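You operate a simulated robot arm through the tools that you are given. There is no shell and no other tool. Be economical: measure what you need, move in short steps, check, and stop when the job is done.

Carry out the task below with a simulated robot arm. There is one attempt and no reset: what you move stays moved.

JOB
Hook up the lower rod and test it at the air card's pressure.
Fine: yellow and green air couplers in by the card before the red air valve opens; run the rod out and home; shut the valve at the end; leave the other couplers in. Where these are worked on the way, their far stop is far enough and under half their travel is too little: red air valve.
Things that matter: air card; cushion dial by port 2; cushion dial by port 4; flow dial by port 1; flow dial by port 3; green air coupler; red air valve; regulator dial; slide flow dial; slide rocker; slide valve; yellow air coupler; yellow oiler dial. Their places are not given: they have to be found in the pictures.

Only the result counts: the job must be done as asked and must still hold three seconds after the hand-in. Knocking over, shifting, dropping, spilling or breaking anything else fails it.

ROBOT AND FRAMES
A 7-joint arm with a two-finger parallel gripper, fixed in place. Base frame: the origin is at the foot of the arm, x ahead of it, y to its left, z up; the work surface is at about z = 87.1. Lengths are in cm, angles in rad, forces in N, time in s.
With the tool pointing down near the work surface it reaches from about 30 to 74 cm from the base axis. Its first joint turns from -2.007 to 2.007 rad. Payload 3.91 kg.
The tool frame sits at the grasp point between the pads (the TCP): z along the fingers, y along the line on which they close. The tips reach 3 cm beyond it. The gripper opens to 11 cm. The fingers are 2 cm wide and 1 cm thick; the gripper's body (4.8 by 11.2 cm) begins 5.5 cm behind the TCP.
Orientation is that of the tool frame in the base frame, as a unit quaternion [w, x, y, z]. With the fingers straight down and closing along the base's y, the tool's x points along the base's -x, its y along +y and its z along -z.

CONTROLS
- The arm moves only by the tool move_arm. Its argument "moves" is a list that holds one entry, the list of rows, each a list of 7 numbers: the shift along the tool's x, y, z in cm, then the turn, a rotation vector about the tool's x, y, z in rad, then the gripper command, from -1 (fully open) to 1 (shut), values between in proportion. In form: [[[x, y, z, ax, ay, az, claw], ...]]. A call has 1 to 10 rows; each row shifts and turns the commanded pose from where the row before left it, along the tool's axes as they then stand. Each row takes 0.2 s and may step no farther than 5 cm and 0.15 rad from the row before; otherwise, or with a gripper value out of range, the whole call is refused. A pose out of reach is approached as far as the arm can. The call stops where the force on the tool passes 80 N (or 10 N more than at its start, if that is more) or the arm is blocked; 0.2 s more then pass. Each finger travels about 10.8 cm/s and halts on what it meets, pressing with about 25 N; the grip force reading is that of the motor and also rises with nothing between the fingers. The clock runs only during rows and for 0.2 s after the last one: add rows that do not move to give the fingers time. It gives the time, the measured TCP pose, the force on the tool (base axes), the opening and the grip force at its end, in the units of the frame above (readings bear some noise), with the torque about the TCP (base axes, N m) and any sound that the robot's microphone picked up, and new pictures: "views" is both (left out), scene, wrist or none.
- Cameras (640 x 400 px; columns grow to the right, rows downward): "scene" is fixed at [40.01, 50.18, 166.05]; the picture's right is [-0.98, -0.21, 0.00], its down [-0.12, 0.54, -0.83] and it looks along [0.17, -0.81, -0.55] (base axes); focal length 352 px, centre (320, 200). "wrist" rides on the gripper at [7.2, 1.7, -10.3] in the tool frame; the picture's right is [-0.23, 0.97, 0.00], its down [-0.76, -0.18, -0.62] and it looks along [-0.61, -0.14, 0.78] (tool axes); focal length 222 px, centre (320, 200).
- raise_lower(by): slides the trunk up (or, below 0, down) by that many cm; the arm rides with it, the base frame stays. It gives what a move gives, with no picture.
- measure_at(camera, pixels): for up to 12 pixels [column, row] of the newest picture of that camera ("zoom" is the newest enlarged one), the place [x, y, z] in the base frame of the surface seen there, good to about 0.2 cm. No time passes.
- enlarge(camera, box): a new picture of the part [left, top, right, bottom] of that camera's present view, enlarged. No time passes.
- sign_off(): hands the job in; it is judged then, once.

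Keep the steps short. Do not move on a guess: measure, check each grasp and each placing, and mend mistakes. In all there are 80 turns and 200 pictures (those below and enlarged ones count). Leave the gripper open and the arm clear of the work at the hand-in unless told otherwise, and finish with a single line.

The tools are called after "Emit:" as name(argument=value, ...) on one line, values as JSON. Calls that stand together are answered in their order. move_arm: Moves the arm, as the interface text tells. Its arguments: {"type":"object","properties":{"moves":{"type":"array"},"views":{"type":"string","enum":["both","scene","wrist","none"]}},"required":["moves"]} The other tools are called the same way: raise_lower (by) slides the trunk up or down; measure_at (camera, pixels) gives the place of the surface under pixels of a picture; enlarge (camera, box) takes an enlarged picture of a part of a camera's view; sign_off () hands the job in.

At the start:

```text
time: 0.0
tool_pos: [41.1, -22.79, 137.41]
tcp_rot: [0.001, -0.001, 1.0, 0.0]
ft_force: [-0.1, -0.3, -0.8]
torque: [0.0, 0.03, -0.03]
width: 11.03
grasp_force: 0.0
trunk travel left (down, up): [-87.5, 11.5]
```

scene: 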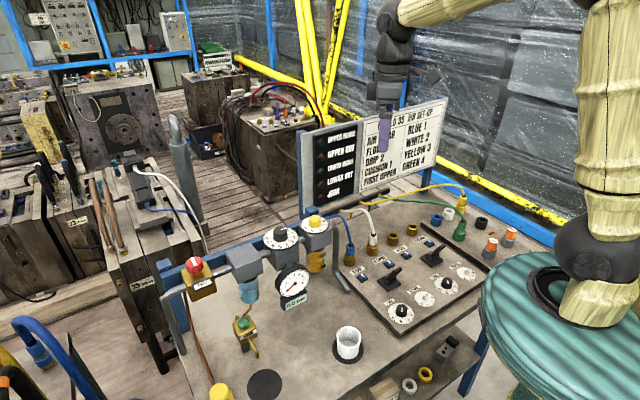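
wrist: 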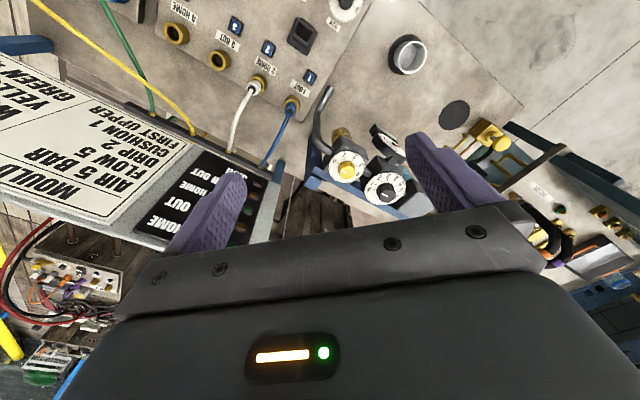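

I see a panel with a card, dials, and couplers. I'll enlarge the card and the panel parts to read them first.

Emit:
enlarge(camera="scene", box=[290, 80, 470, 200])

Emit:
enlarge(camera="scene", box=[330, 180, 530, 340])

Emit:
enlarge(camera="scene", box=[160, 190, 380, 390])

```text
3.33 times, centred on (380, 140) of scene
```

zoom: 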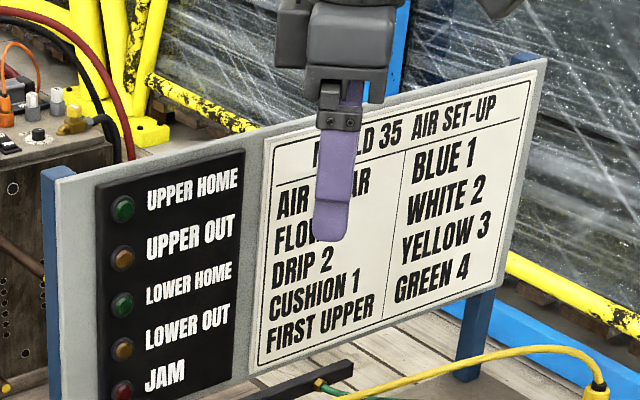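

```text
2.50 times, centred on (430, 260) of scene
```

zoom: 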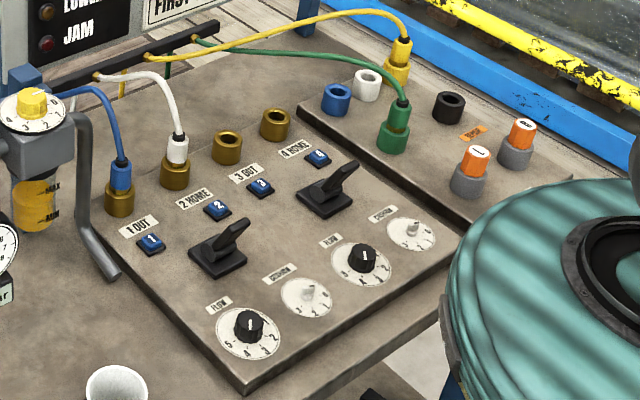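

```text
2.00 times, centred on (270, 290) of scene
```

zoom: 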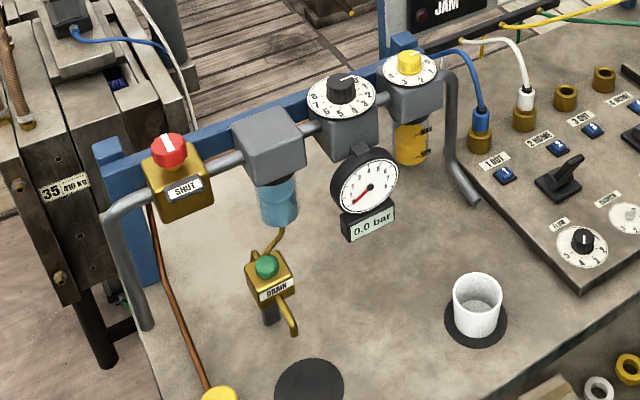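

The card reads AIR ? BAR, FLOW 5, DRIP 2, CUSHION 1; yellow 3, green 4. I'll read the pressure in the wrist view and look at the rest of the scene.

Emit:
enlarge(camera="wrist", box=[0, 50, 200, 250])

Emit:
enlarge(camera="scene", box=[0, 0, 260, 220])

Emit:
enlarge(camera="scene", box=[0, 140, 240, 400])

Emit:
enlarge(camera="scene", box=[340, 250, 500, 340])

```text
2.00 times, centred on (100, 150) of wrist
```

zoom: 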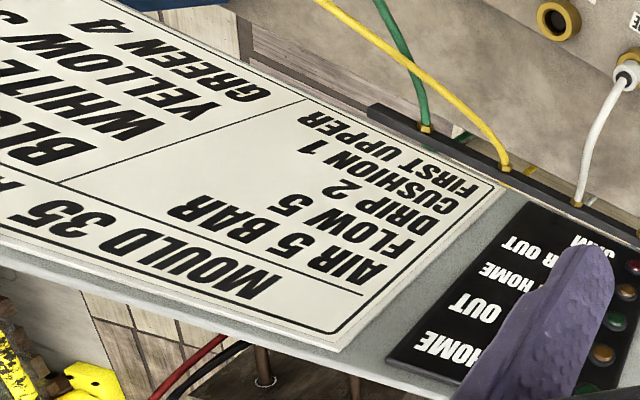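

```text
1.82 times, centred on (130, 110) of scene
```

zoom: 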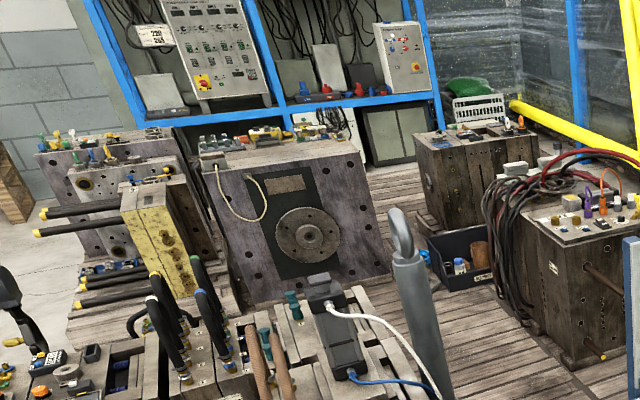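

```text
1.54 times, centred on (120, 270) of scene
```

zoom: 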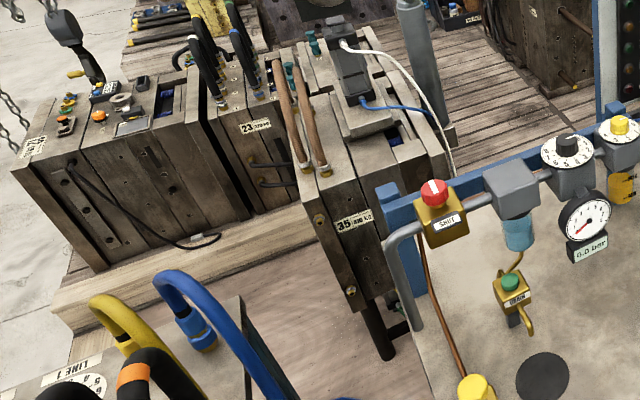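

```text
4.00 times, centred on (420, 295) of scene
```

zoom: 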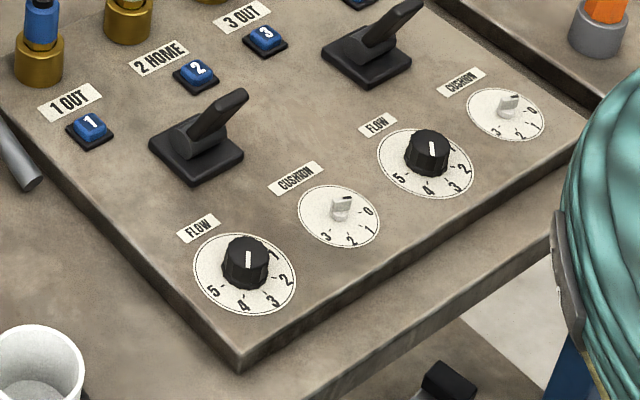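

Pressure is 5 bar. Now the right board and finer views of levers.

Emit:
enlarge(camera="scene", box=[420, 180, 530, 260])

Emit:
enlarge(camera="scene", box=[340, 220, 460, 300])

Emit:
enlarge(camera="scene", box=[320, 320, 500, 400])

Emit:
enlarge(camera="scene", box=[250, 200, 350, 310])

Emit:
enlarge(camera="scene", box=[160, 240, 270, 400])

```text
5.00 times, centred on (475, 220) of scene
```

zoom: 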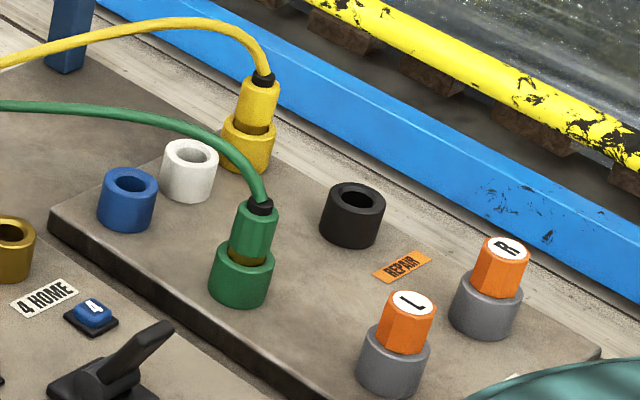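

```text
5.00 times, centred on (400, 260) of scene
```

zoom: 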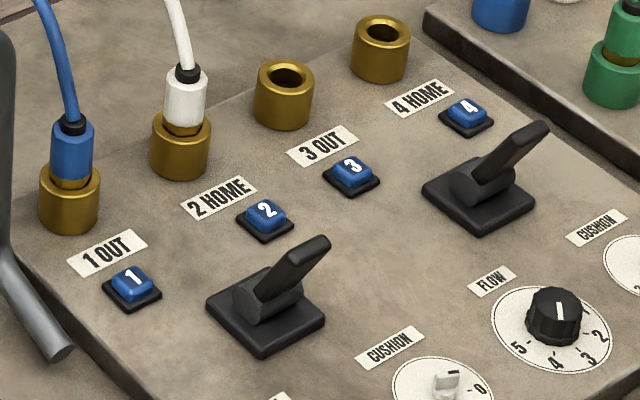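

```text
3.56 times, centred on (410, 360) of scene
```

zoom: 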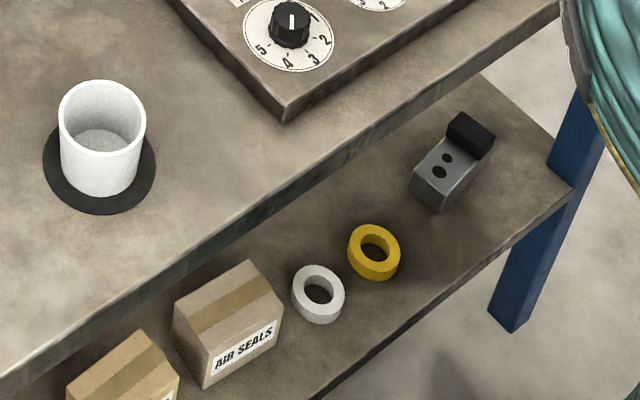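

```text
3.64 times, centred on (300, 255) of scene
```

zoom: 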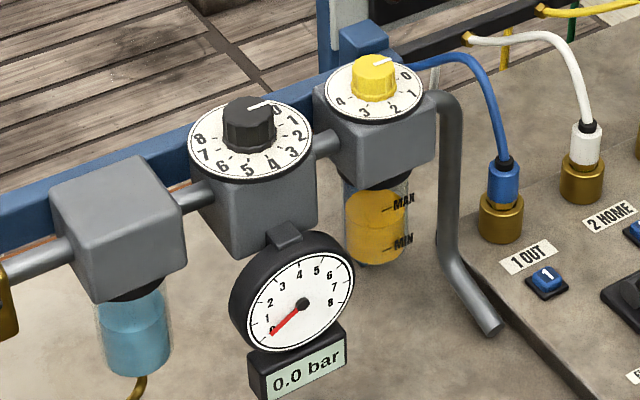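

```text
2.50 times, centred on (215, 320) of scene
```

zoom: 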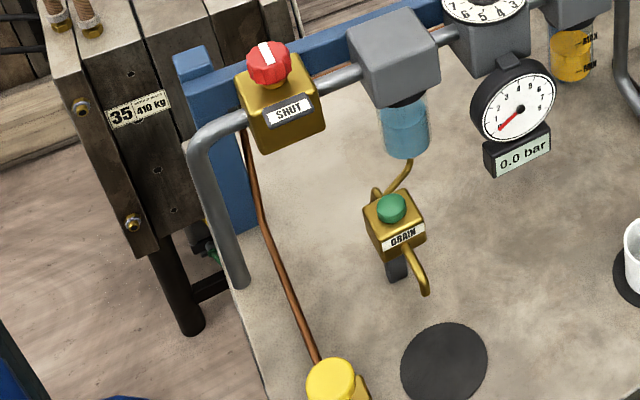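

I'll measure the key features in the scene picture.

Emit:
measure_at(camera="scene", pixels=[[349, 256], [373, 245], [392, 234], [411, 226], [461, 201], [459, 230], [379, 281], [432, 262], [366, 277], [382, 263], [400, 253], [417, 243]])

Emit:
measure_at(camera="scene", pixels=[[194, 263], [280, 233], [316, 221], [399, 311], [446, 285], [392, 275], [439, 248], [424, 299], [466, 271], [400, 380], [368, 118], [461, 192]])

```text
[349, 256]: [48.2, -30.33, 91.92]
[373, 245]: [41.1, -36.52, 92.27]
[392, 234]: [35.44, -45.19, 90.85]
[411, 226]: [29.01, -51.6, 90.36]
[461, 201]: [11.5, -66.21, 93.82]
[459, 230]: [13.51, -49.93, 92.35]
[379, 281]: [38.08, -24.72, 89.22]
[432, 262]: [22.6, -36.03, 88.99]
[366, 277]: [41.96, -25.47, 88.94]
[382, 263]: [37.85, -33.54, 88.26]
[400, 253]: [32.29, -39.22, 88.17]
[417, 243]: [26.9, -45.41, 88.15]
```

```text
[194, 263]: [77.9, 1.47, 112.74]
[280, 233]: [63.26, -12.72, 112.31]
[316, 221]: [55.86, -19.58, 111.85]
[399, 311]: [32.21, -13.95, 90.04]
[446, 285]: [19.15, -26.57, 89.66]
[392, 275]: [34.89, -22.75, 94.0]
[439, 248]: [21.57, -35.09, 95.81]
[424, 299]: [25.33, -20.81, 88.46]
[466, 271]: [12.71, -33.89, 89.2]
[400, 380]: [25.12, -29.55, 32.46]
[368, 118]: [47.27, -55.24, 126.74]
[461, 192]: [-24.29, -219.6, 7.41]
```

The card's 5 bar and the ports are clear. I'll swing the wrist camera round for a close look at the port board.

Emit:
move_arm(moves=[[[2.25, 2.25, 3, 0, 0, 0, -1], [2.25, 2.25, 3, 0, 0, 0, -1], [2.25, 2.25, 3, 0, 0, 0, -1], [2.25, 2.25, 3, 0, 0, 0, -1], [0, 0, 0, 0, 0, 0.15, -1], [0, 0, 0, 0, 0, 0.15, -1], [0, 0, 0, 0, 0, 0.15, -1], [0, 0, 0, 0, 0, 0.15, -1], [0, 0, 0, 0, 0, 0.15, -1], [0, 0, 0, 0, 0, 0.15, -1]]], views="both")

```text
time: 2.2
tool_pos: [32.13, -13.98, 125.38]
tcp_rot: [0.0, 0.435, 0.9, 0.0]
ft_force: [0.0, -0.3, 0.7]
torque: [-0.03, -0.03, -0.04]
width: 11.02
grasp_force: 0.0
trunk travel left (down, up): [-87.5, 11.5]
```

scene: 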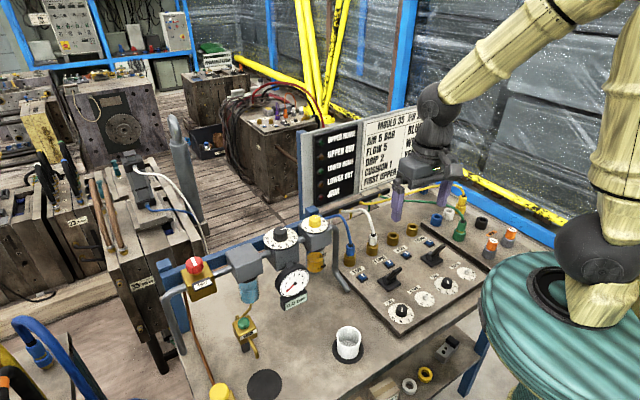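
wrist: 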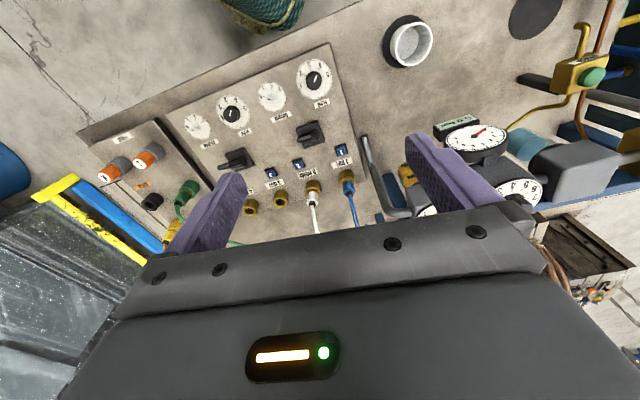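

The board is in view; enlarge it, along with the right-hand board.

Emit:
enlarge(camera="wrist", box=[160, 40, 370, 230])

Emit:
enlarge(camera="wrist", box=[80, 110, 220, 220])

Emit:
measure_at(camera="wrist", pixels=[[314, 187], [281, 198], [251, 206], [187, 192], [312, 125], [308, 134], [225, 167], [237, 158], [199, 126], [233, 113], [271, 96], [313, 79]])

```text
2.11 times, centred on (265, 135) of wrist
```

zoom: 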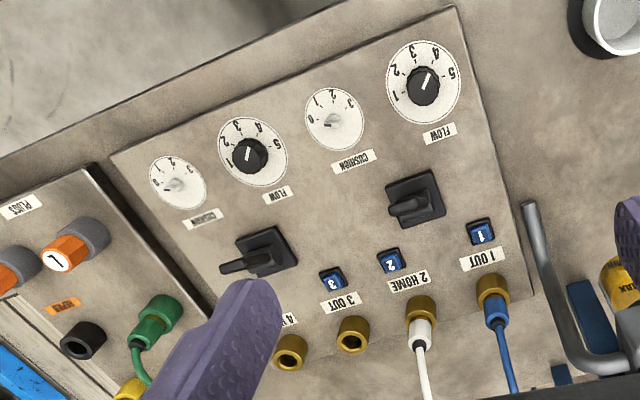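

```text
3.64 times, centred on (150, 165) of wrist
```

zoom: 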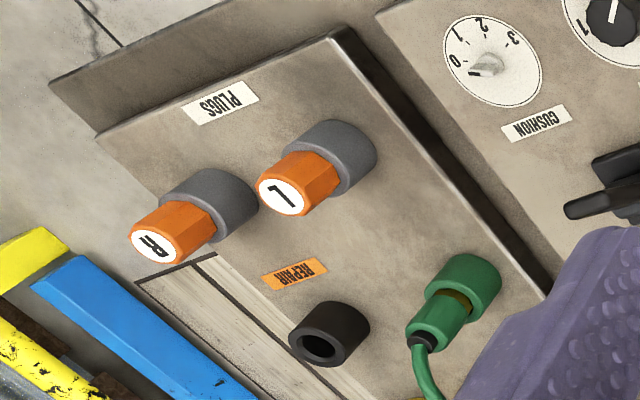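

```text
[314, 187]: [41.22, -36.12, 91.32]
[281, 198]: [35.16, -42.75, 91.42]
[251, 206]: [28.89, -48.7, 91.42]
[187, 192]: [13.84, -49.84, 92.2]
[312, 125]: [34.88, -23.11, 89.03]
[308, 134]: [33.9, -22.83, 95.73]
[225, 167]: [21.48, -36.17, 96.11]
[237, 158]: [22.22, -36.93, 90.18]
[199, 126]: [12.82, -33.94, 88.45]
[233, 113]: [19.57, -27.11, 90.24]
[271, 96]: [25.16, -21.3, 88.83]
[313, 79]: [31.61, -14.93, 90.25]
```

Both levers lean toward the "HOME" side. Now I'll zoom on the parked plugs for their heights.

Emit:
enlarge(camera="scene", box=[430, 175, 494, 245])

Emit:
measure_at(camera="scene", pixels=[[462, 221], [461, 225], [461, 229], [459, 236], [463, 196], [462, 201], [461, 208], [411, 229], [393, 241]])

```text
5.71 times, centred on (462, 210) of scene
```

zoom: 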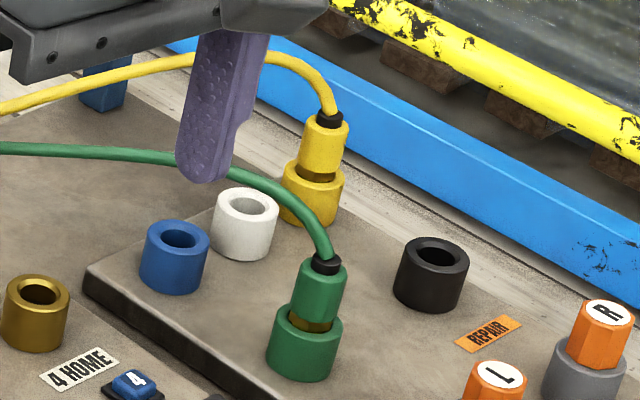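

```text
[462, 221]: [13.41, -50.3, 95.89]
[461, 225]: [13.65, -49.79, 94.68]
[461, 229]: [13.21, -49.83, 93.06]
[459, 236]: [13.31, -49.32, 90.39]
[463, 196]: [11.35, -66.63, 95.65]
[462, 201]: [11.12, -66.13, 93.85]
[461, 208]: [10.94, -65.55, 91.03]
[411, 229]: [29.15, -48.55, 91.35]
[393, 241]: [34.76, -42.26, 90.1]
```

Plug hexes span about z 93–96. Before travelling I need to know where the sign board, posts and fence rail stand.

Emit:
measure_at(camera="scene", pixels=[[301, 140], [303, 215], [372, 120], [444, 100], [365, 190], [415, 185], [480, 195], [500, 208], [345, 205], [375, 198], [404, 188], [460, 186]])

Emit:
enlarge(camera="scene", box=[290, 90, 490, 230])

```text
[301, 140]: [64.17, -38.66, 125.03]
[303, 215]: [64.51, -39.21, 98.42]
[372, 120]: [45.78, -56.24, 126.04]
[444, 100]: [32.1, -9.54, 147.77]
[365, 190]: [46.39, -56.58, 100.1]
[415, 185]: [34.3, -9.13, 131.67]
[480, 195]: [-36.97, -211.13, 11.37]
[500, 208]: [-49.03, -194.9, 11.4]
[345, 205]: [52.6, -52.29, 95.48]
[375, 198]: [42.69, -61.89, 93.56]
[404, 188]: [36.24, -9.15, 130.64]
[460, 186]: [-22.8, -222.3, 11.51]
```

```text
2.86 times, centred on (390, 160) of scene
```

zoom: 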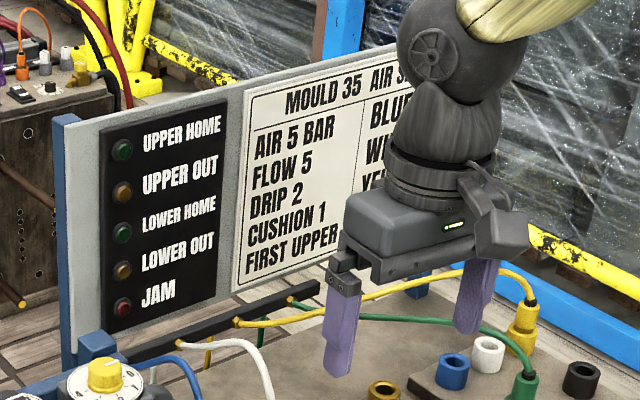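

The sign is about 17 cm behind the port line. I'll travel at height toward above the yellow plug.

Emit:
move_arm(moves=[[[-2.5, -4.2, 0, 0, 0, 0, -1], [-2.5, -4.2, 0, 0, 0, 0, -1], [-2.5, -4.2, 0, 0, 0, 0, -1], [-2.5, -4.2, 0, 0, 0, 0, -1], [-2.5, -4.2, 0, 0, 0, 0, -1], [-2.5, -4.2, 0, 0, 0, 0, -1], [-2.5, -4.2, 0, 0, 0, 0, -1], [-2.5, -4.2, 0, 0, 0, 0, -1], [-2.5, -4.2, 0, 0, 0, 0, -1], [-2.5, -4.2, 0, 0, 0, 0, -1]]], views="none")

Emit:
move_arm(moves=[[[-2, -3.65, 0, 0, -0.15, 0, -0.3], [-2, -3.65, 0, 0, -0.15, 0, -0.3], [0, 0, 0, 0, -0.15, 0, -0.3], [0, 0, 4, 0, 0, 0, -0.3], [0, 0, 4, 0, 0, 0, -0.3]]], views="both")

```text
time: 4.4
tool_pos: [14.52, -59.97, 125.41]
tcp_rot: [0.0, 0.435, 0.901, 0.001]
ft_force: [0.2, 0.3, 1.0]
torque: [0.05, 0.02, 0.03]
width: 11.0
grasp_force: 0.0
trunk travel left (down, up): [-87.5, 11.5]
```

```text
time: 5.6
tool_pos: [13.8, -69.92, 118.47]
tcp_rot: [0.202, 0.423, 0.878, -0.096]
ft_force: [0.1, 0.9, 0.8]
torque: [0.02, 0.0, -0.01]
width: 7.16
grasp_force: 0.1
trunk travel left (down, up): [-87.5, 11.5]
```

scene: 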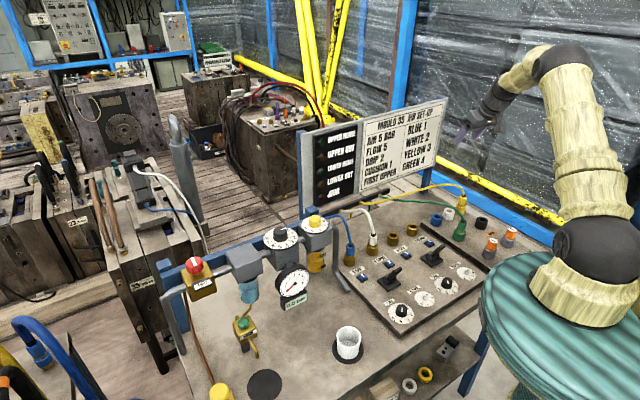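
wrist: 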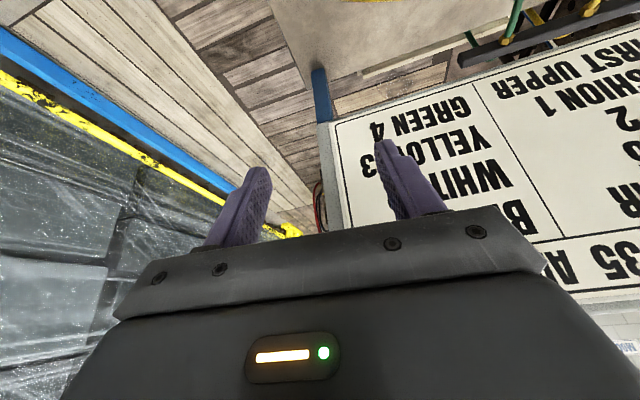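

The travel worked, now near the yellow plug from above. I'll refine the yellow and green plug centres in an enlarged picture.

Emit:
enlarge(camera="scene", box=[446, 178, 486, 203])

Emit:
enlarge(camera="scene", box=[440, 185, 480, 245])

```text
16.00 times, centred on (466, 190) of scene
```

zoom: 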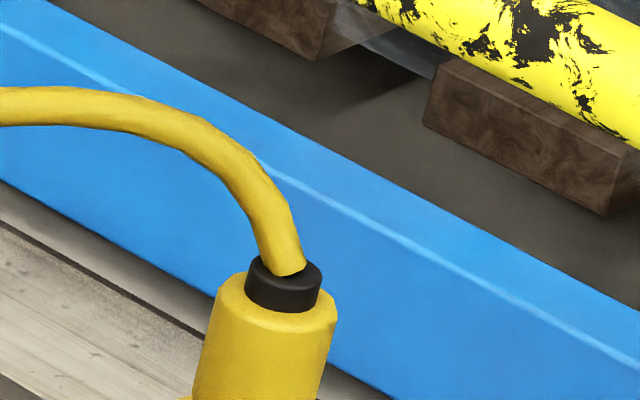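

```text
6.67 times, centred on (460, 215) of scene
```

zoom: 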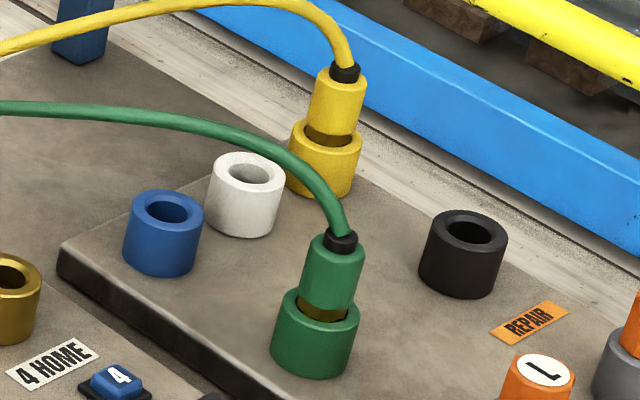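

Emit:
measure_at(camera="zoom", pixels=[[345, 76], [337, 85], [337, 105], [315, 105], [360, 108], [325, 170], [341, 245], [334, 258], [334, 275], [308, 275], [357, 280], [316, 345]])

Emit:
measure_at(camera="scene", pixels=[[405, 228], [411, 224], [417, 229], [411, 234], [386, 239], [392, 235], [399, 240], [392, 245], [373, 238], [373, 242], [373, 249], [373, 232]])

Emit:
enlarge(camera="scene", box=[360, 205, 440, 265])

```text
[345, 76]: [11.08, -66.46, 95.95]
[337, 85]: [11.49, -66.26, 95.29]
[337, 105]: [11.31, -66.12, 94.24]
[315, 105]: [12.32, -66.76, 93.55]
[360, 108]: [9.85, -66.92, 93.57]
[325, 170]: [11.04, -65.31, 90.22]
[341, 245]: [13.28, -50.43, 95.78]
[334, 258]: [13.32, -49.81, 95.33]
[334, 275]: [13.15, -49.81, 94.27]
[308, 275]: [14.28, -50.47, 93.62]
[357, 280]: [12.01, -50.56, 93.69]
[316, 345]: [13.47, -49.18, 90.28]
```

```text
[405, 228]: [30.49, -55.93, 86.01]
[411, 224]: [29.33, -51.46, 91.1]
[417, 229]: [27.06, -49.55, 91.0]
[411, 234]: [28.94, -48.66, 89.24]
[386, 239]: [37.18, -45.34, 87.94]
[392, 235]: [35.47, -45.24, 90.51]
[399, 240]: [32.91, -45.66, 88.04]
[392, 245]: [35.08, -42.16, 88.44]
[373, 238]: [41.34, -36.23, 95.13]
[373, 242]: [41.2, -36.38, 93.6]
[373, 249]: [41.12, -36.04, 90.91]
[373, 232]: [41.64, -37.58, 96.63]
```

```text
6.67 times, centred on (400, 235) of scene
```

zoom: 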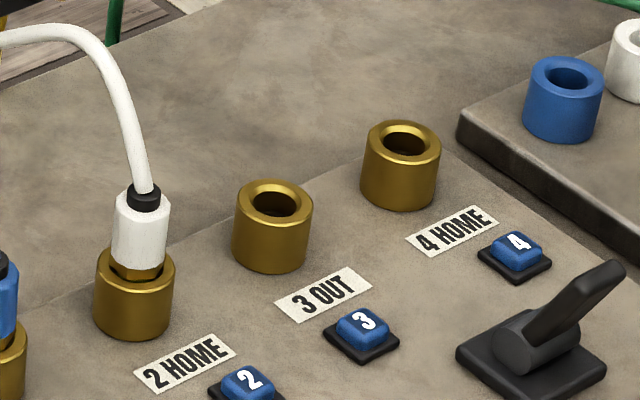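

Emit:
measure_at(camera="zoom", pixels=[[242, 200], [307, 205], [276, 184], [272, 219], [275, 245], [368, 139], [436, 143], [406, 124], [402, 158], [402, 185], [137, 215], [136, 250]])

```text
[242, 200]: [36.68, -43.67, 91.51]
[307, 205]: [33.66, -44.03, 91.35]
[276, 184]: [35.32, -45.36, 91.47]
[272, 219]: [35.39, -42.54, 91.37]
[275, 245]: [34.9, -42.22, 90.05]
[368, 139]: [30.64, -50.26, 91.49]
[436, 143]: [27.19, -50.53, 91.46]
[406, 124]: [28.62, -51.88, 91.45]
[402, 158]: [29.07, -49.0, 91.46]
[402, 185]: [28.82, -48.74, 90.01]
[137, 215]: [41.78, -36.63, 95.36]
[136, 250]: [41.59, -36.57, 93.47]
```

Yellow plug centre ≈ (11.05, −67.4), hex z 93–96; port 3 ≈ (35.2, −43.9), port 4 ≈ (28.9, −50.4). Descend to z≈101 straddling the yellow hose.

Emit:
move_arm(moves=[[[3.32, -0.59, -1.6, 0, 0, 0, -0.2], [1.9, 0, 3.92, 0, 0, 0, -0.2], [1.9, 0, 3.92, 0, 0, 0, -0.2], [1.9, 0, 3.92, 0, 0, 0, -0.2], [1.9, 0, 3.92, 0, 0, 0, -0.2]]], views="both")

```text
time: 6.8
tool_pos: [11.09, -67.44, 101.0]
tcp_rot: [0.2, 0.424, 0.878, -0.097]
ft_force: [0.8, 0.1, 0.1]
torque: [0.01, 0.02, 0.0]
width: 6.59
grasp_force: 0.0
trunk travel left (down, up): [-87.5, 11.5]
```

scene: 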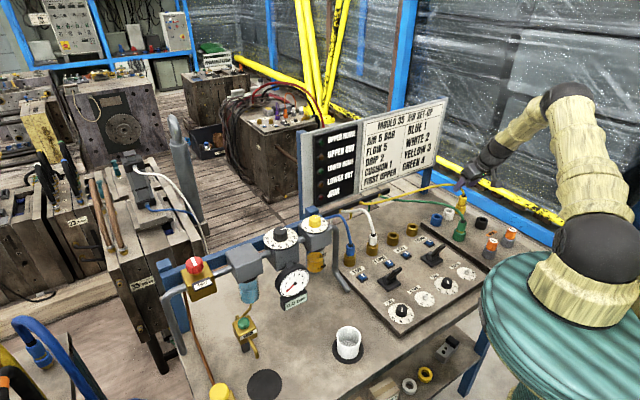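
wrist: 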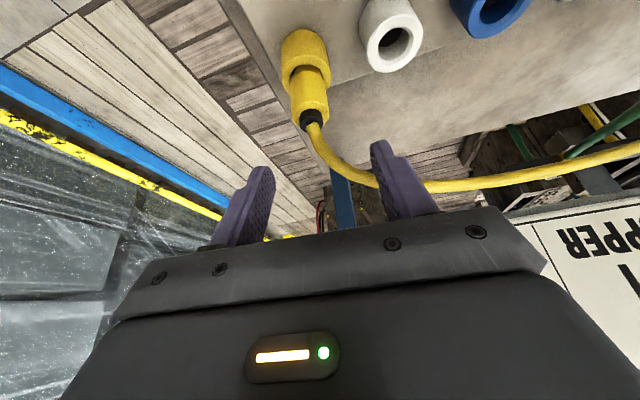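

Plug and hose lie between the fingers. Descend to z≈95.2.

Emit:
move_arm(moves=[[[1.26, 0, 2.61, 0, 0, 0, -0.2], [1.26, 0, 2.61, 0, 0, 0, -0.2]]], views="wrist")

Emit:
enlarge(camera="scene", box=[420, 160, 520, 240])

```text
time: 7.4
tool_pos: [10.97, -67.55, 95.18]
tcp_rot: [0.201, 0.424, 0.878, -0.098]
ft_force: [0.0, 0.3, 0.5]
torque: [0.01, -0.01, 0.02]
width: 6.62
grasp_force: 0.0
trunk travel left (down, up): [-87.5, 11.5]
```

wrist: 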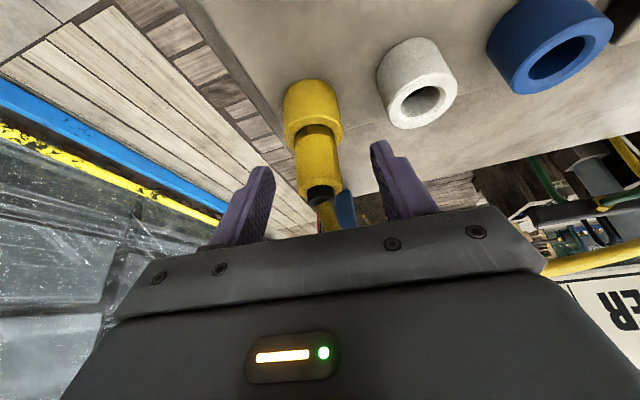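

```text
5.00 times, centred on (470, 200) of scene
```

zoom: 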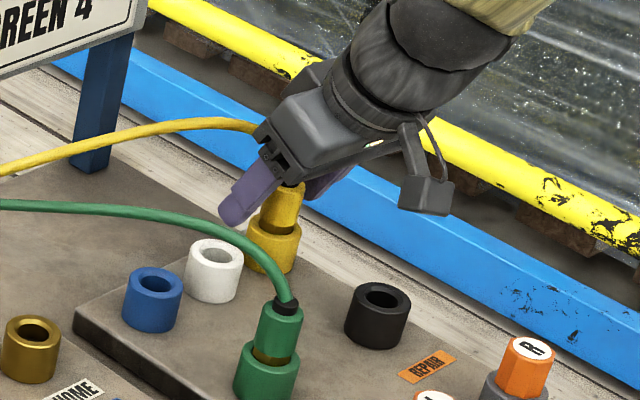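

Emit:
measure_at(camera="wrist", pixels=[[316, 140], [318, 160], [320, 180], [321, 195], [312, 110], [262, 185], [390, 165], [300, 170], [338, 165]])

```text
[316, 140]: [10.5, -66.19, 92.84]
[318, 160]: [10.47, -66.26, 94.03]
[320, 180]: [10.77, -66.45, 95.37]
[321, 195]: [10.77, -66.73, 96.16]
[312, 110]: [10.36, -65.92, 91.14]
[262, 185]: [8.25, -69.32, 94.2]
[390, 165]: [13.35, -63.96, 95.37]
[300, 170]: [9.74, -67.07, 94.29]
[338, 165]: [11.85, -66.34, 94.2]
```

The plug sits between pads, about 0.4 cm toward tool +y. Centre and close.

Emit:
move_arm(moves=[[[0, 0.38, 0, 0, 0, 0, -0.2], [0, 0, 0, 0, 0, 0, 1], [0, 0, 0, 0, 0, 0, 1], [0, 0, 0, 0, 0, 0, 1], [0, 0, 0, 0, 0, 0, 1]]], views="wrist")

```text
time: 8.6
tool_pos: [11.13, -67.4, 95.23]
tcp_rot: [0.2, 0.423, 0.878, -0.097]
ft_force: [-5.1, -4.4, 0.2]
torque: [-0.22, 0.21, -0.01]
width: 2.47
grasp_force: 25.2
trunk travel left (down, up): [-87.5, 11.5]
```

wrist: 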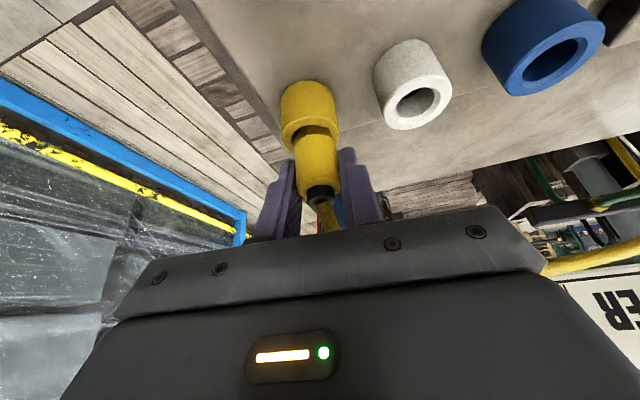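

Gripped at 2.47 cm. Lift straight up in small rows.

Emit:
move_arm(moves=[[[-0.435, 0, -0.9, 0, 0, 0, 1], [-0.435, 0, -0.9, 0, 0, 0, 1], [-0.87, 0, -1.8, 0, 0, 0, 1], [-0.87, 0, -1.8, 0, 0, 0, 1], [-0.87, 0, -1.8, 0, 0, 0, 1]]], views="both")

```text
time: 9.8
tool_pos: [11.14, -67.1, 103.11]
tcp_rot: [0.202, 0.424, 0.877, -0.097]
ft_force: [-1.0, 0.0, -1.1]
torque: [-0.04, -0.02, 0.0]
width: 2.48
grasp_force: 25.1
trunk travel left (down, up): [-87.5, 11.5]
```

scene: 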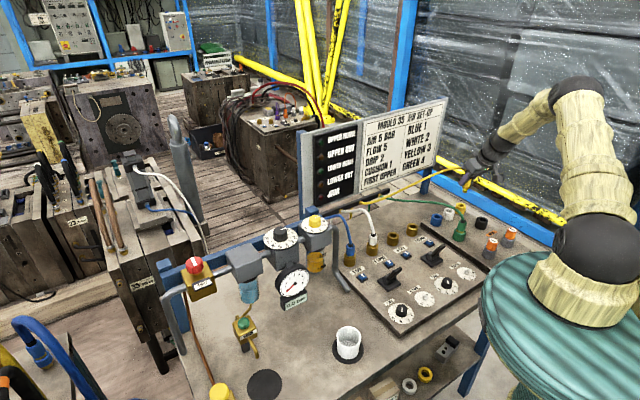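
wrist: 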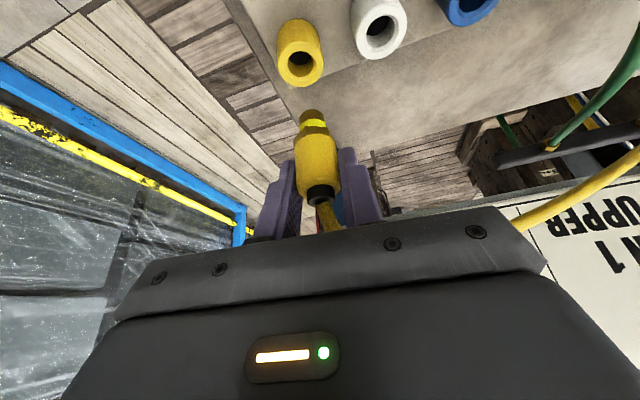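

The plug is out and held. I measure its axis relative to the TCP, nipple tip at about (311,115).

Emit:
measure_at(camera="wrist", pixels=[[311, 116], [312, 125], [318, 160], [320, 180], [321, 192], [300, 160], [338, 160]])

```text
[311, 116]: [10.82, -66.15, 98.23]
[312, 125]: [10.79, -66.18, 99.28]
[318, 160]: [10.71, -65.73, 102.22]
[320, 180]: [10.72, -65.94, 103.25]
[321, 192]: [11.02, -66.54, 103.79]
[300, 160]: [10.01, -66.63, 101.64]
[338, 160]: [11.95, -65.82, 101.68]
```

Raise ~9 cm to clear the green hose and travel to above port 3.

Emit:
move_arm(moves=[[[-1.95, 0, -4.05, 0, 0, 0, 1], [-1.95, 0, -4.05, 0, 0, 0, 1], [0.36, 4.16, -0.175, 0, 0, 0, 1], [0.36, 4.16, -0.175, 0, 0, 0, 1], [0.36, 4.16, -0.175, 0, 0, 0, 1], [0.36, 4.16, -0.175, 0, 0, 0, 1], [0.36, 4.16, -0.175, 0, 0, 0, 1], [0.36, 4.16, -0.175, 0, 0, 0, 1], [0.36, 4.16, -0.175, 0, 0, 0, 1], [0.36, 4.16, -0.175, 0, 0, 0, 1]]], views="both")

```text
time: 12.0
tool_pos: [35.48, -43.99, 112.46]
tcp_rot: [0.201, 0.423, 0.878, -0.097]
ft_force: [0.7, 0.2, 0.1]
torque: [0.03, 0.01, 0.0]
width: 2.47
grasp_force: 24.4
trunk travel left (down, up): [-87.5, 11.5]
```

scene: 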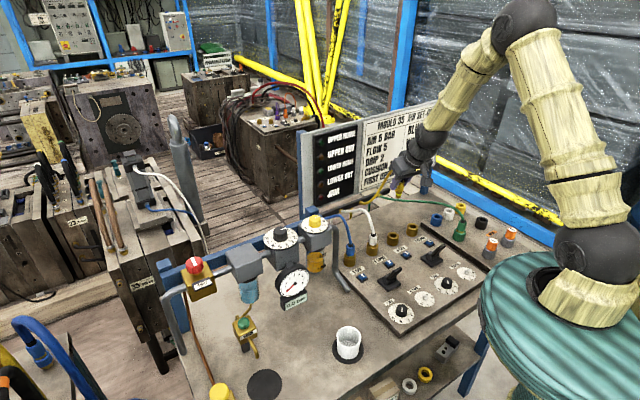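
wrist: 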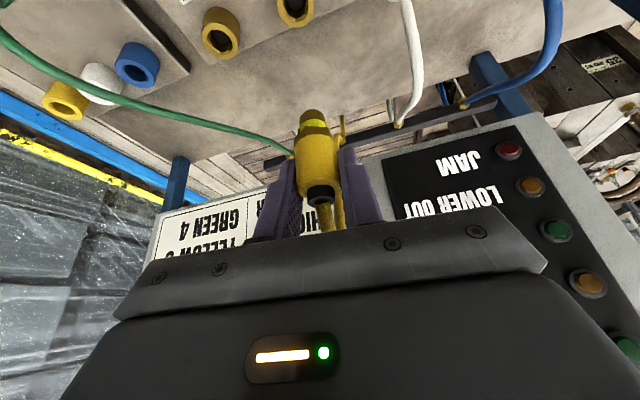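

Now above port 3 with no contact. Descend to z≈102.5 and check alignment.

Emit:
move_arm(moves=[[[2.1, -0.06, 4.1, 0, 0, 0, 1], [2.1, -0.06, 4.1, 0, 0, 0, 1], [0.3, 0, 0.6, 0, 0, 0, 1]]], views="both")

Emit:
enlarge(camera="scene", box=[350, 190, 450, 260])

```text
time: 12.8
tool_pos: [35.2, -44.13, 102.35]
tcp_rot: [0.202, 0.424, 0.877, -0.097]
ft_force: [-0.2, -0.3, -0.4]
torque: [0.01, -0.02, 0.02]
width: 2.49
grasp_force: 24.6
trunk travel left (down, up): [-87.5, 11.5]
```

scene: 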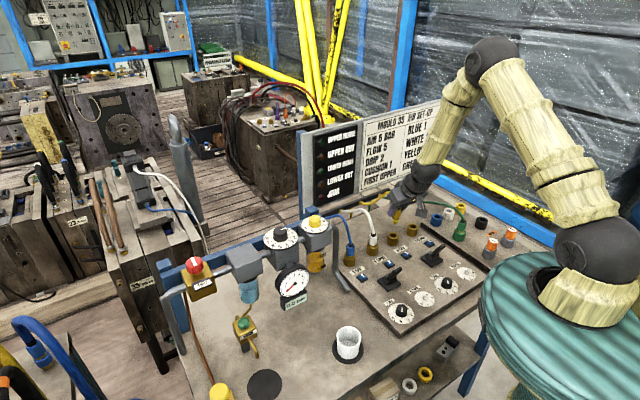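
wrist: 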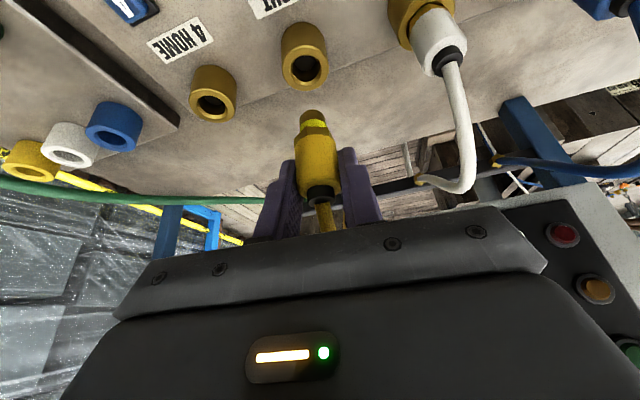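

```text
5.71 times, centred on (400, 225) of scene
```

zoom: 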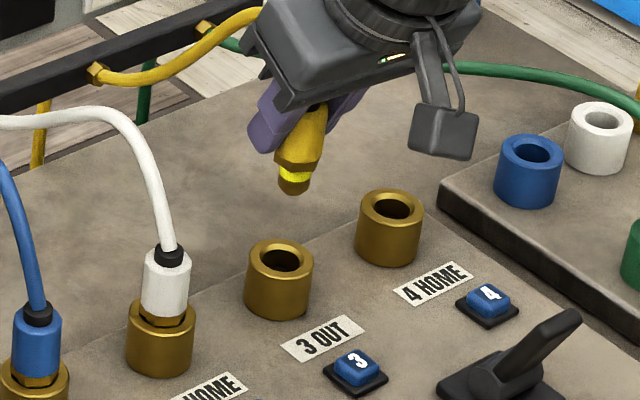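

Emit:
measure_at(camera="wrist", pixels=[[311, 117], [317, 150], [283, 68], [326, 66], [305, 54], [306, 86], [291, 84], [320, 82]])

Emit:
measure_at(camera="zoom", pixels=[[292, 186], [295, 170], [305, 140], [250, 262], [309, 265], [281, 245], [279, 275]])

```text
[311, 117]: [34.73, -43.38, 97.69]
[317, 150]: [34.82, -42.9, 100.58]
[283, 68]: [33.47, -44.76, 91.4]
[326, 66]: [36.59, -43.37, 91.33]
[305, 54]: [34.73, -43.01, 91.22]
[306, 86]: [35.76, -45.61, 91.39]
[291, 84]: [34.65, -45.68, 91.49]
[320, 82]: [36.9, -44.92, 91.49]
```

```text
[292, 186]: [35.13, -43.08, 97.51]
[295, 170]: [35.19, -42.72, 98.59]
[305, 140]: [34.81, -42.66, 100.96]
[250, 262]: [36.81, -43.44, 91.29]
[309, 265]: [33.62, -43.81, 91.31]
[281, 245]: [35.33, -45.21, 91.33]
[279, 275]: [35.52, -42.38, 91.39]
```

Tip and port 3 agree within ~0.2 cm. Lower in small rows watching force.

Emit:
move_arm(moves=[[[0.97, 0, 2.25, 0, 0, 0, 1], [1.08, 0, 2.25, 0, 0, 0, 1], [0.43, 0, 0.9, 0, 0, 0, 1]]], views="wrist")

Emit:
enlarge(camera="scene", box=[350, 200, 430, 260])

```text
time: 13.6
tool_pos: [35.26, -44.13, 96.43]
tcp_rot: [0.201, 0.423, 0.878, -0.097]
ft_force: [-0.3, -3.5, -0.9]
torque: [-0.13, -0.01, 0.03]
width: 2.49
grasp_force: 25.3
trunk travel left (down, up): [-87.5, 11.5]
```

wrist: 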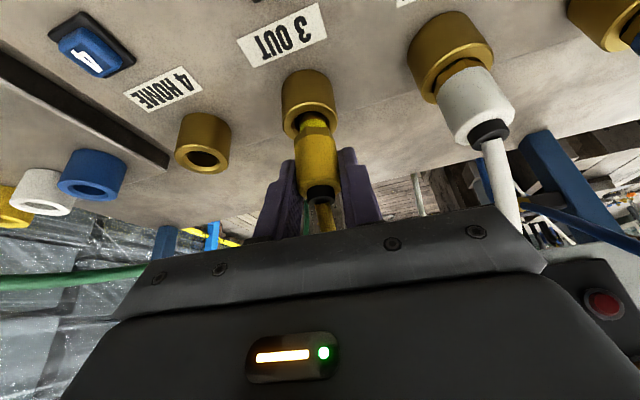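

```text
6.67 times, centred on (390, 230) of scene
```

zoom: 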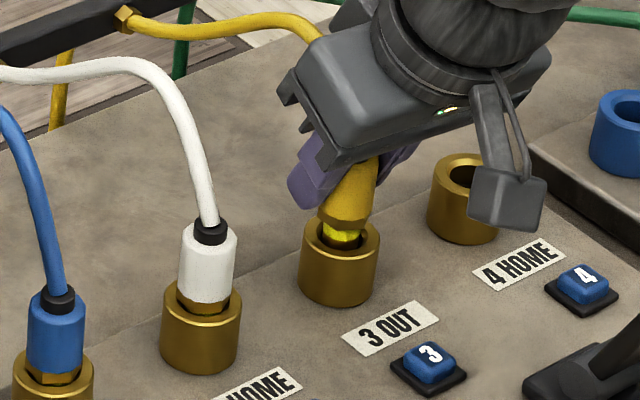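

The nipple is entering port 3 with only 3.5 N sideways. Press on down.

Emit:
move_arm(moves=[[[0.2, 0, 0.45, 0, 0, 0, 1], [0.2, 0, 0.45, 0, 0, 0, 1], [0.2, 0, 0.45, 0, 0, 0, 1]]], views="wrist")

Emit:
enlarge(camera="scene", box=[350, 200, 430, 260])

```text
time: 14.4
tool_pos: [35.08, -44.11, 95.3]
tcp_rot: [0.204, 0.423, 0.877, -0.098]
ft_force: [-3.2, -1.5, 18.3]
torque: [-0.09, 0.23, -0.01]
width: 2.5
grasp_force: 25.2
trunk travel left (down, up): [-87.5, 11.5]
```

wrist: 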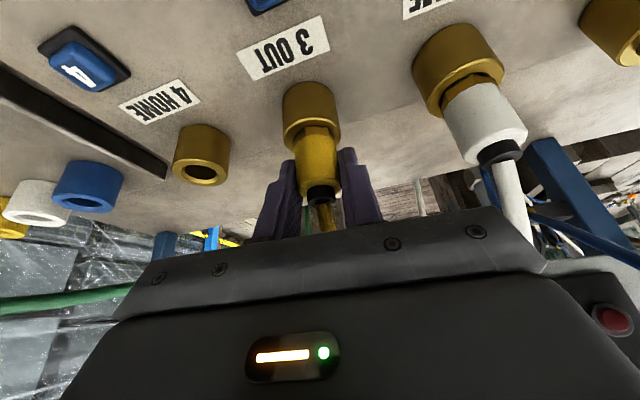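

```text
6.67 times, centred on (390, 230) of scene
```

zoom: 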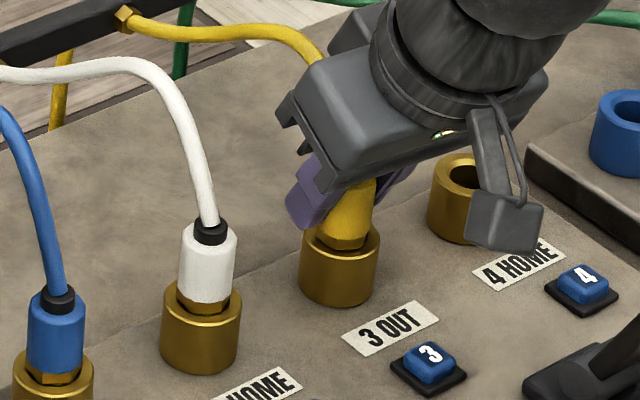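

18 N resistance now, nearly seated; no click reported. Press a little further.

Emit:
move_arm(moves=[[[0.13, 0, 0.27, 0, 0, 0, 1], [0.13, 0, 0.27, 0, 0, 0, 1], [0.13, 0, 0.27, 0, 0, 0, 1], [0, 0, 0, 0, 0, 0, 1]]], views="wrist")

Emit:
enlarge(camera="scene", box=[350, 200, 430, 260])

```text
time: 15.4
tool_pos: [35.06, -43.99, 94.67]
tcp_rot: [0.205, 0.423, 0.877, -0.099]
ft_force: [-4.5, -2.4, 48.0]
torque: [-0.27, 0.14, -0.31]
width: 2.48
grasp_force: 25.0
trunk travel left (down, up): [-87.5, 11.5]
```

wrist: 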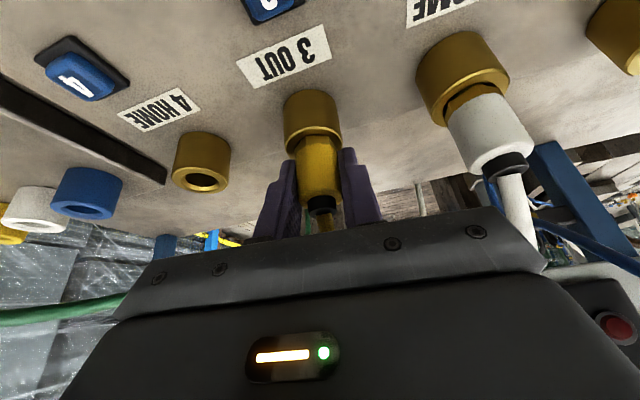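

```text
6.67 times, centred on (390, 230) of scene
```

zoom: 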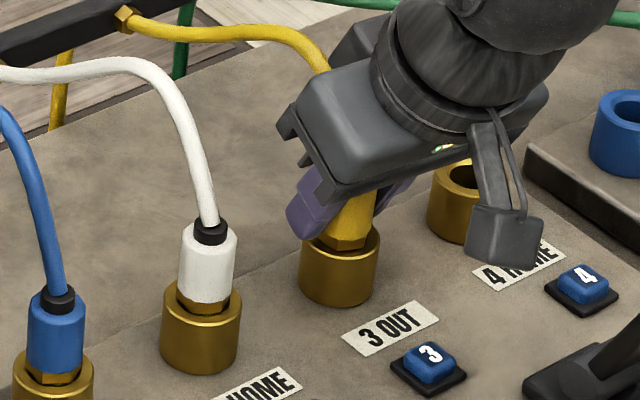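

48 N; the pads may have slid a bit on the plug. Release and compare yellow with the white plug's seating.

Emit:
move_arm(moves=[[[-0.2, 0, -0.42, 0, 0, 0, 1], [0, 0, 0, 0, 0, 0, -0.2], [0, 0, 0, 0, 0, 0, -0.2], [0, 0, 0, 0, 0, 0, -0.2], [-1.7, 0, -3.6, 0, 0, 0, -0.2], [-1.7, 0, -3.6, 0, 0, 0, -0.2], [-1.7, 0, -3.6, 0, 0, 0, -0.2]]], views="both")

Emit:
enlarge(camera="scene", box=[340, 200, 420, 260])

```text
time: 17.0
tool_pos: [35.02, -43.89, 106.45]
tcp_rot: [0.201, 0.424, 0.878, -0.096]
ft_force: [-0.5, 0.0, 0.7]
torque: [0.01, -0.02, 0.01]
width: 6.61
grasp_force: 0.1
trunk travel left (down, up): [-87.5, 11.5]
```

scene: 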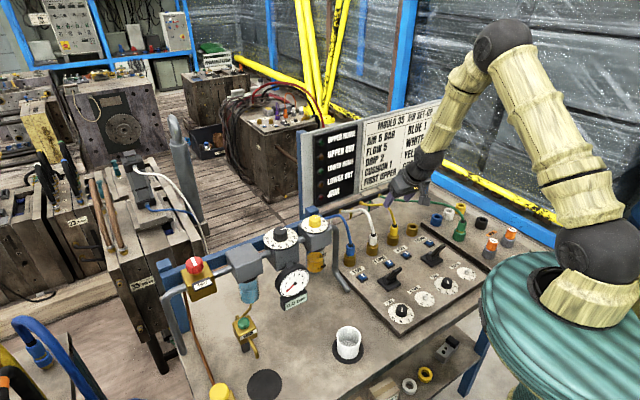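
wrist: 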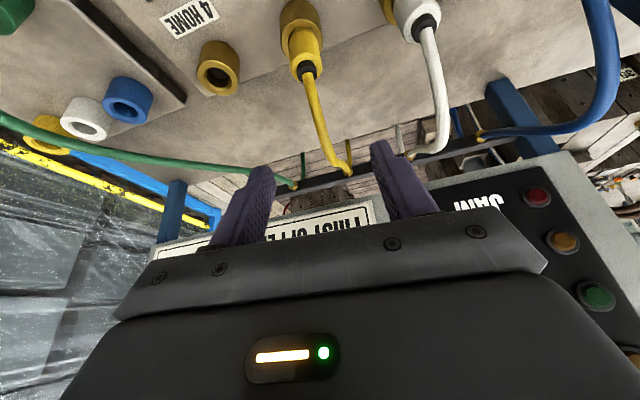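

```text
6.67 times, centred on (380, 230) of scene
```

zoom: 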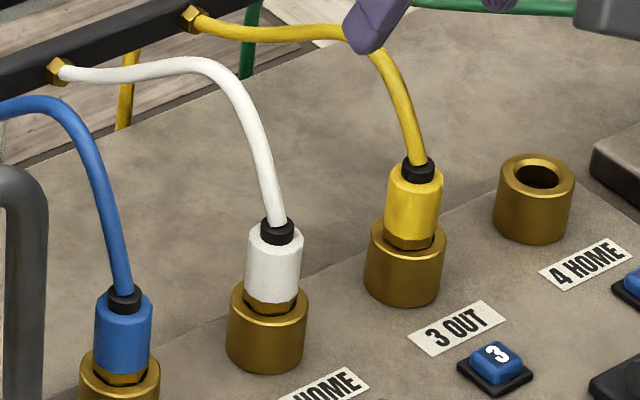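

Yellow is seated exactly like the white plug. Now go above the green plug (13.05, −51.1).

Emit:
move_arm(moves=[[[-2.17, 0, -4.5, 0, 0, 0, -0.2], [1.44, -4.33, -0.7, 0, 0, 0, -0.2], [1.44, -4.33, -0.7, 0, 0, 0, -0.2], [1.44, -4.33, -0.7, 0, 0, 0, -0.2], [1.44, -4.33, -0.7, 0, 0, 0, -0.2], [1.44, -4.33, -0.7, 0, 0, 0, -0.2], [1.52, 0, 3.15, 0, 0, 0, -0.2], [1.52, 0, 3.15, 0, 0, 0, -0.2], [1.52, 0, 3.15, 0, 0, 0, -0.2]]], views="both")

```text
time: 19.0
tool_pos: [13.12, -51.19, 100.75]
tcp_rot: [0.201, 0.423, 0.879, -0.095]
ft_force: [0.5, -0.2, -0.6]
torque: [0.01, 0.04, -0.04]
width: 6.61
grasp_force: 0.1
trunk travel left (down, up): [-87.5, 11.5]
```

scene: 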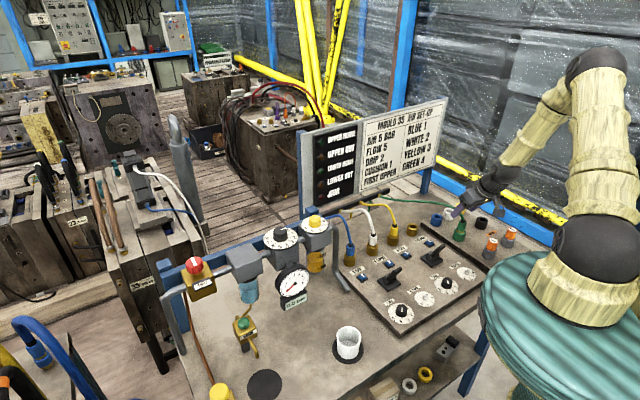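
wrist: 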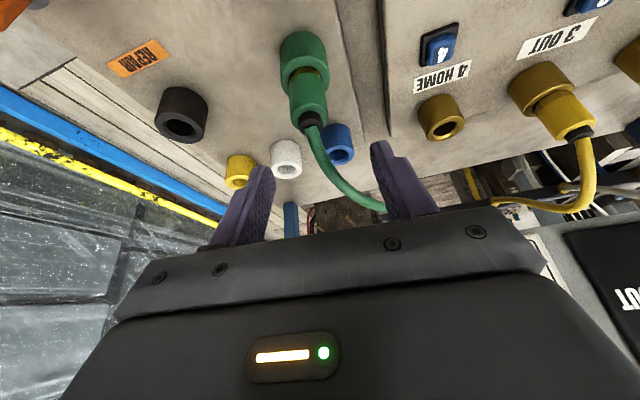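

Green plug lies between the fingers. Descend to z≈95.1 and close.

Emit:
move_arm(moves=[[[1.22, 0.1, 2.52, 0, 0, 0, -0.2], [1.22, 0, 2.52, 0, 0, 0, -0.2], [0, 0, 0, 0, 0, 0, 0.2], [0, 0, 0, 0, 0, 0, 1], [0, 0, 0, 0, 0, 0, 1], [0, 0, 0, 0, 0, 0, 1]]], views="wrist")

```text
time: 20.4
tool_pos: [13.24, -51.25, 95.26]
tcp_rot: [0.202, 0.425, 0.877, -0.097]
ft_force: [-2.6, -2.7, -1.1]
torque: [-0.11, 0.13, 0.02]
width: 2.48
grasp_force: 25.0
trunk travel left (down, up): [-87.5, 11.5]
```

wrist: 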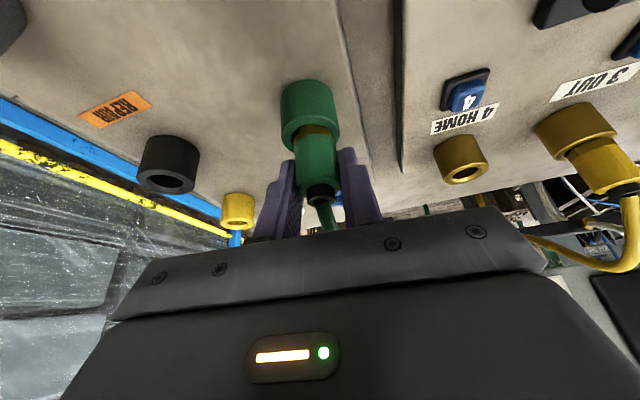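

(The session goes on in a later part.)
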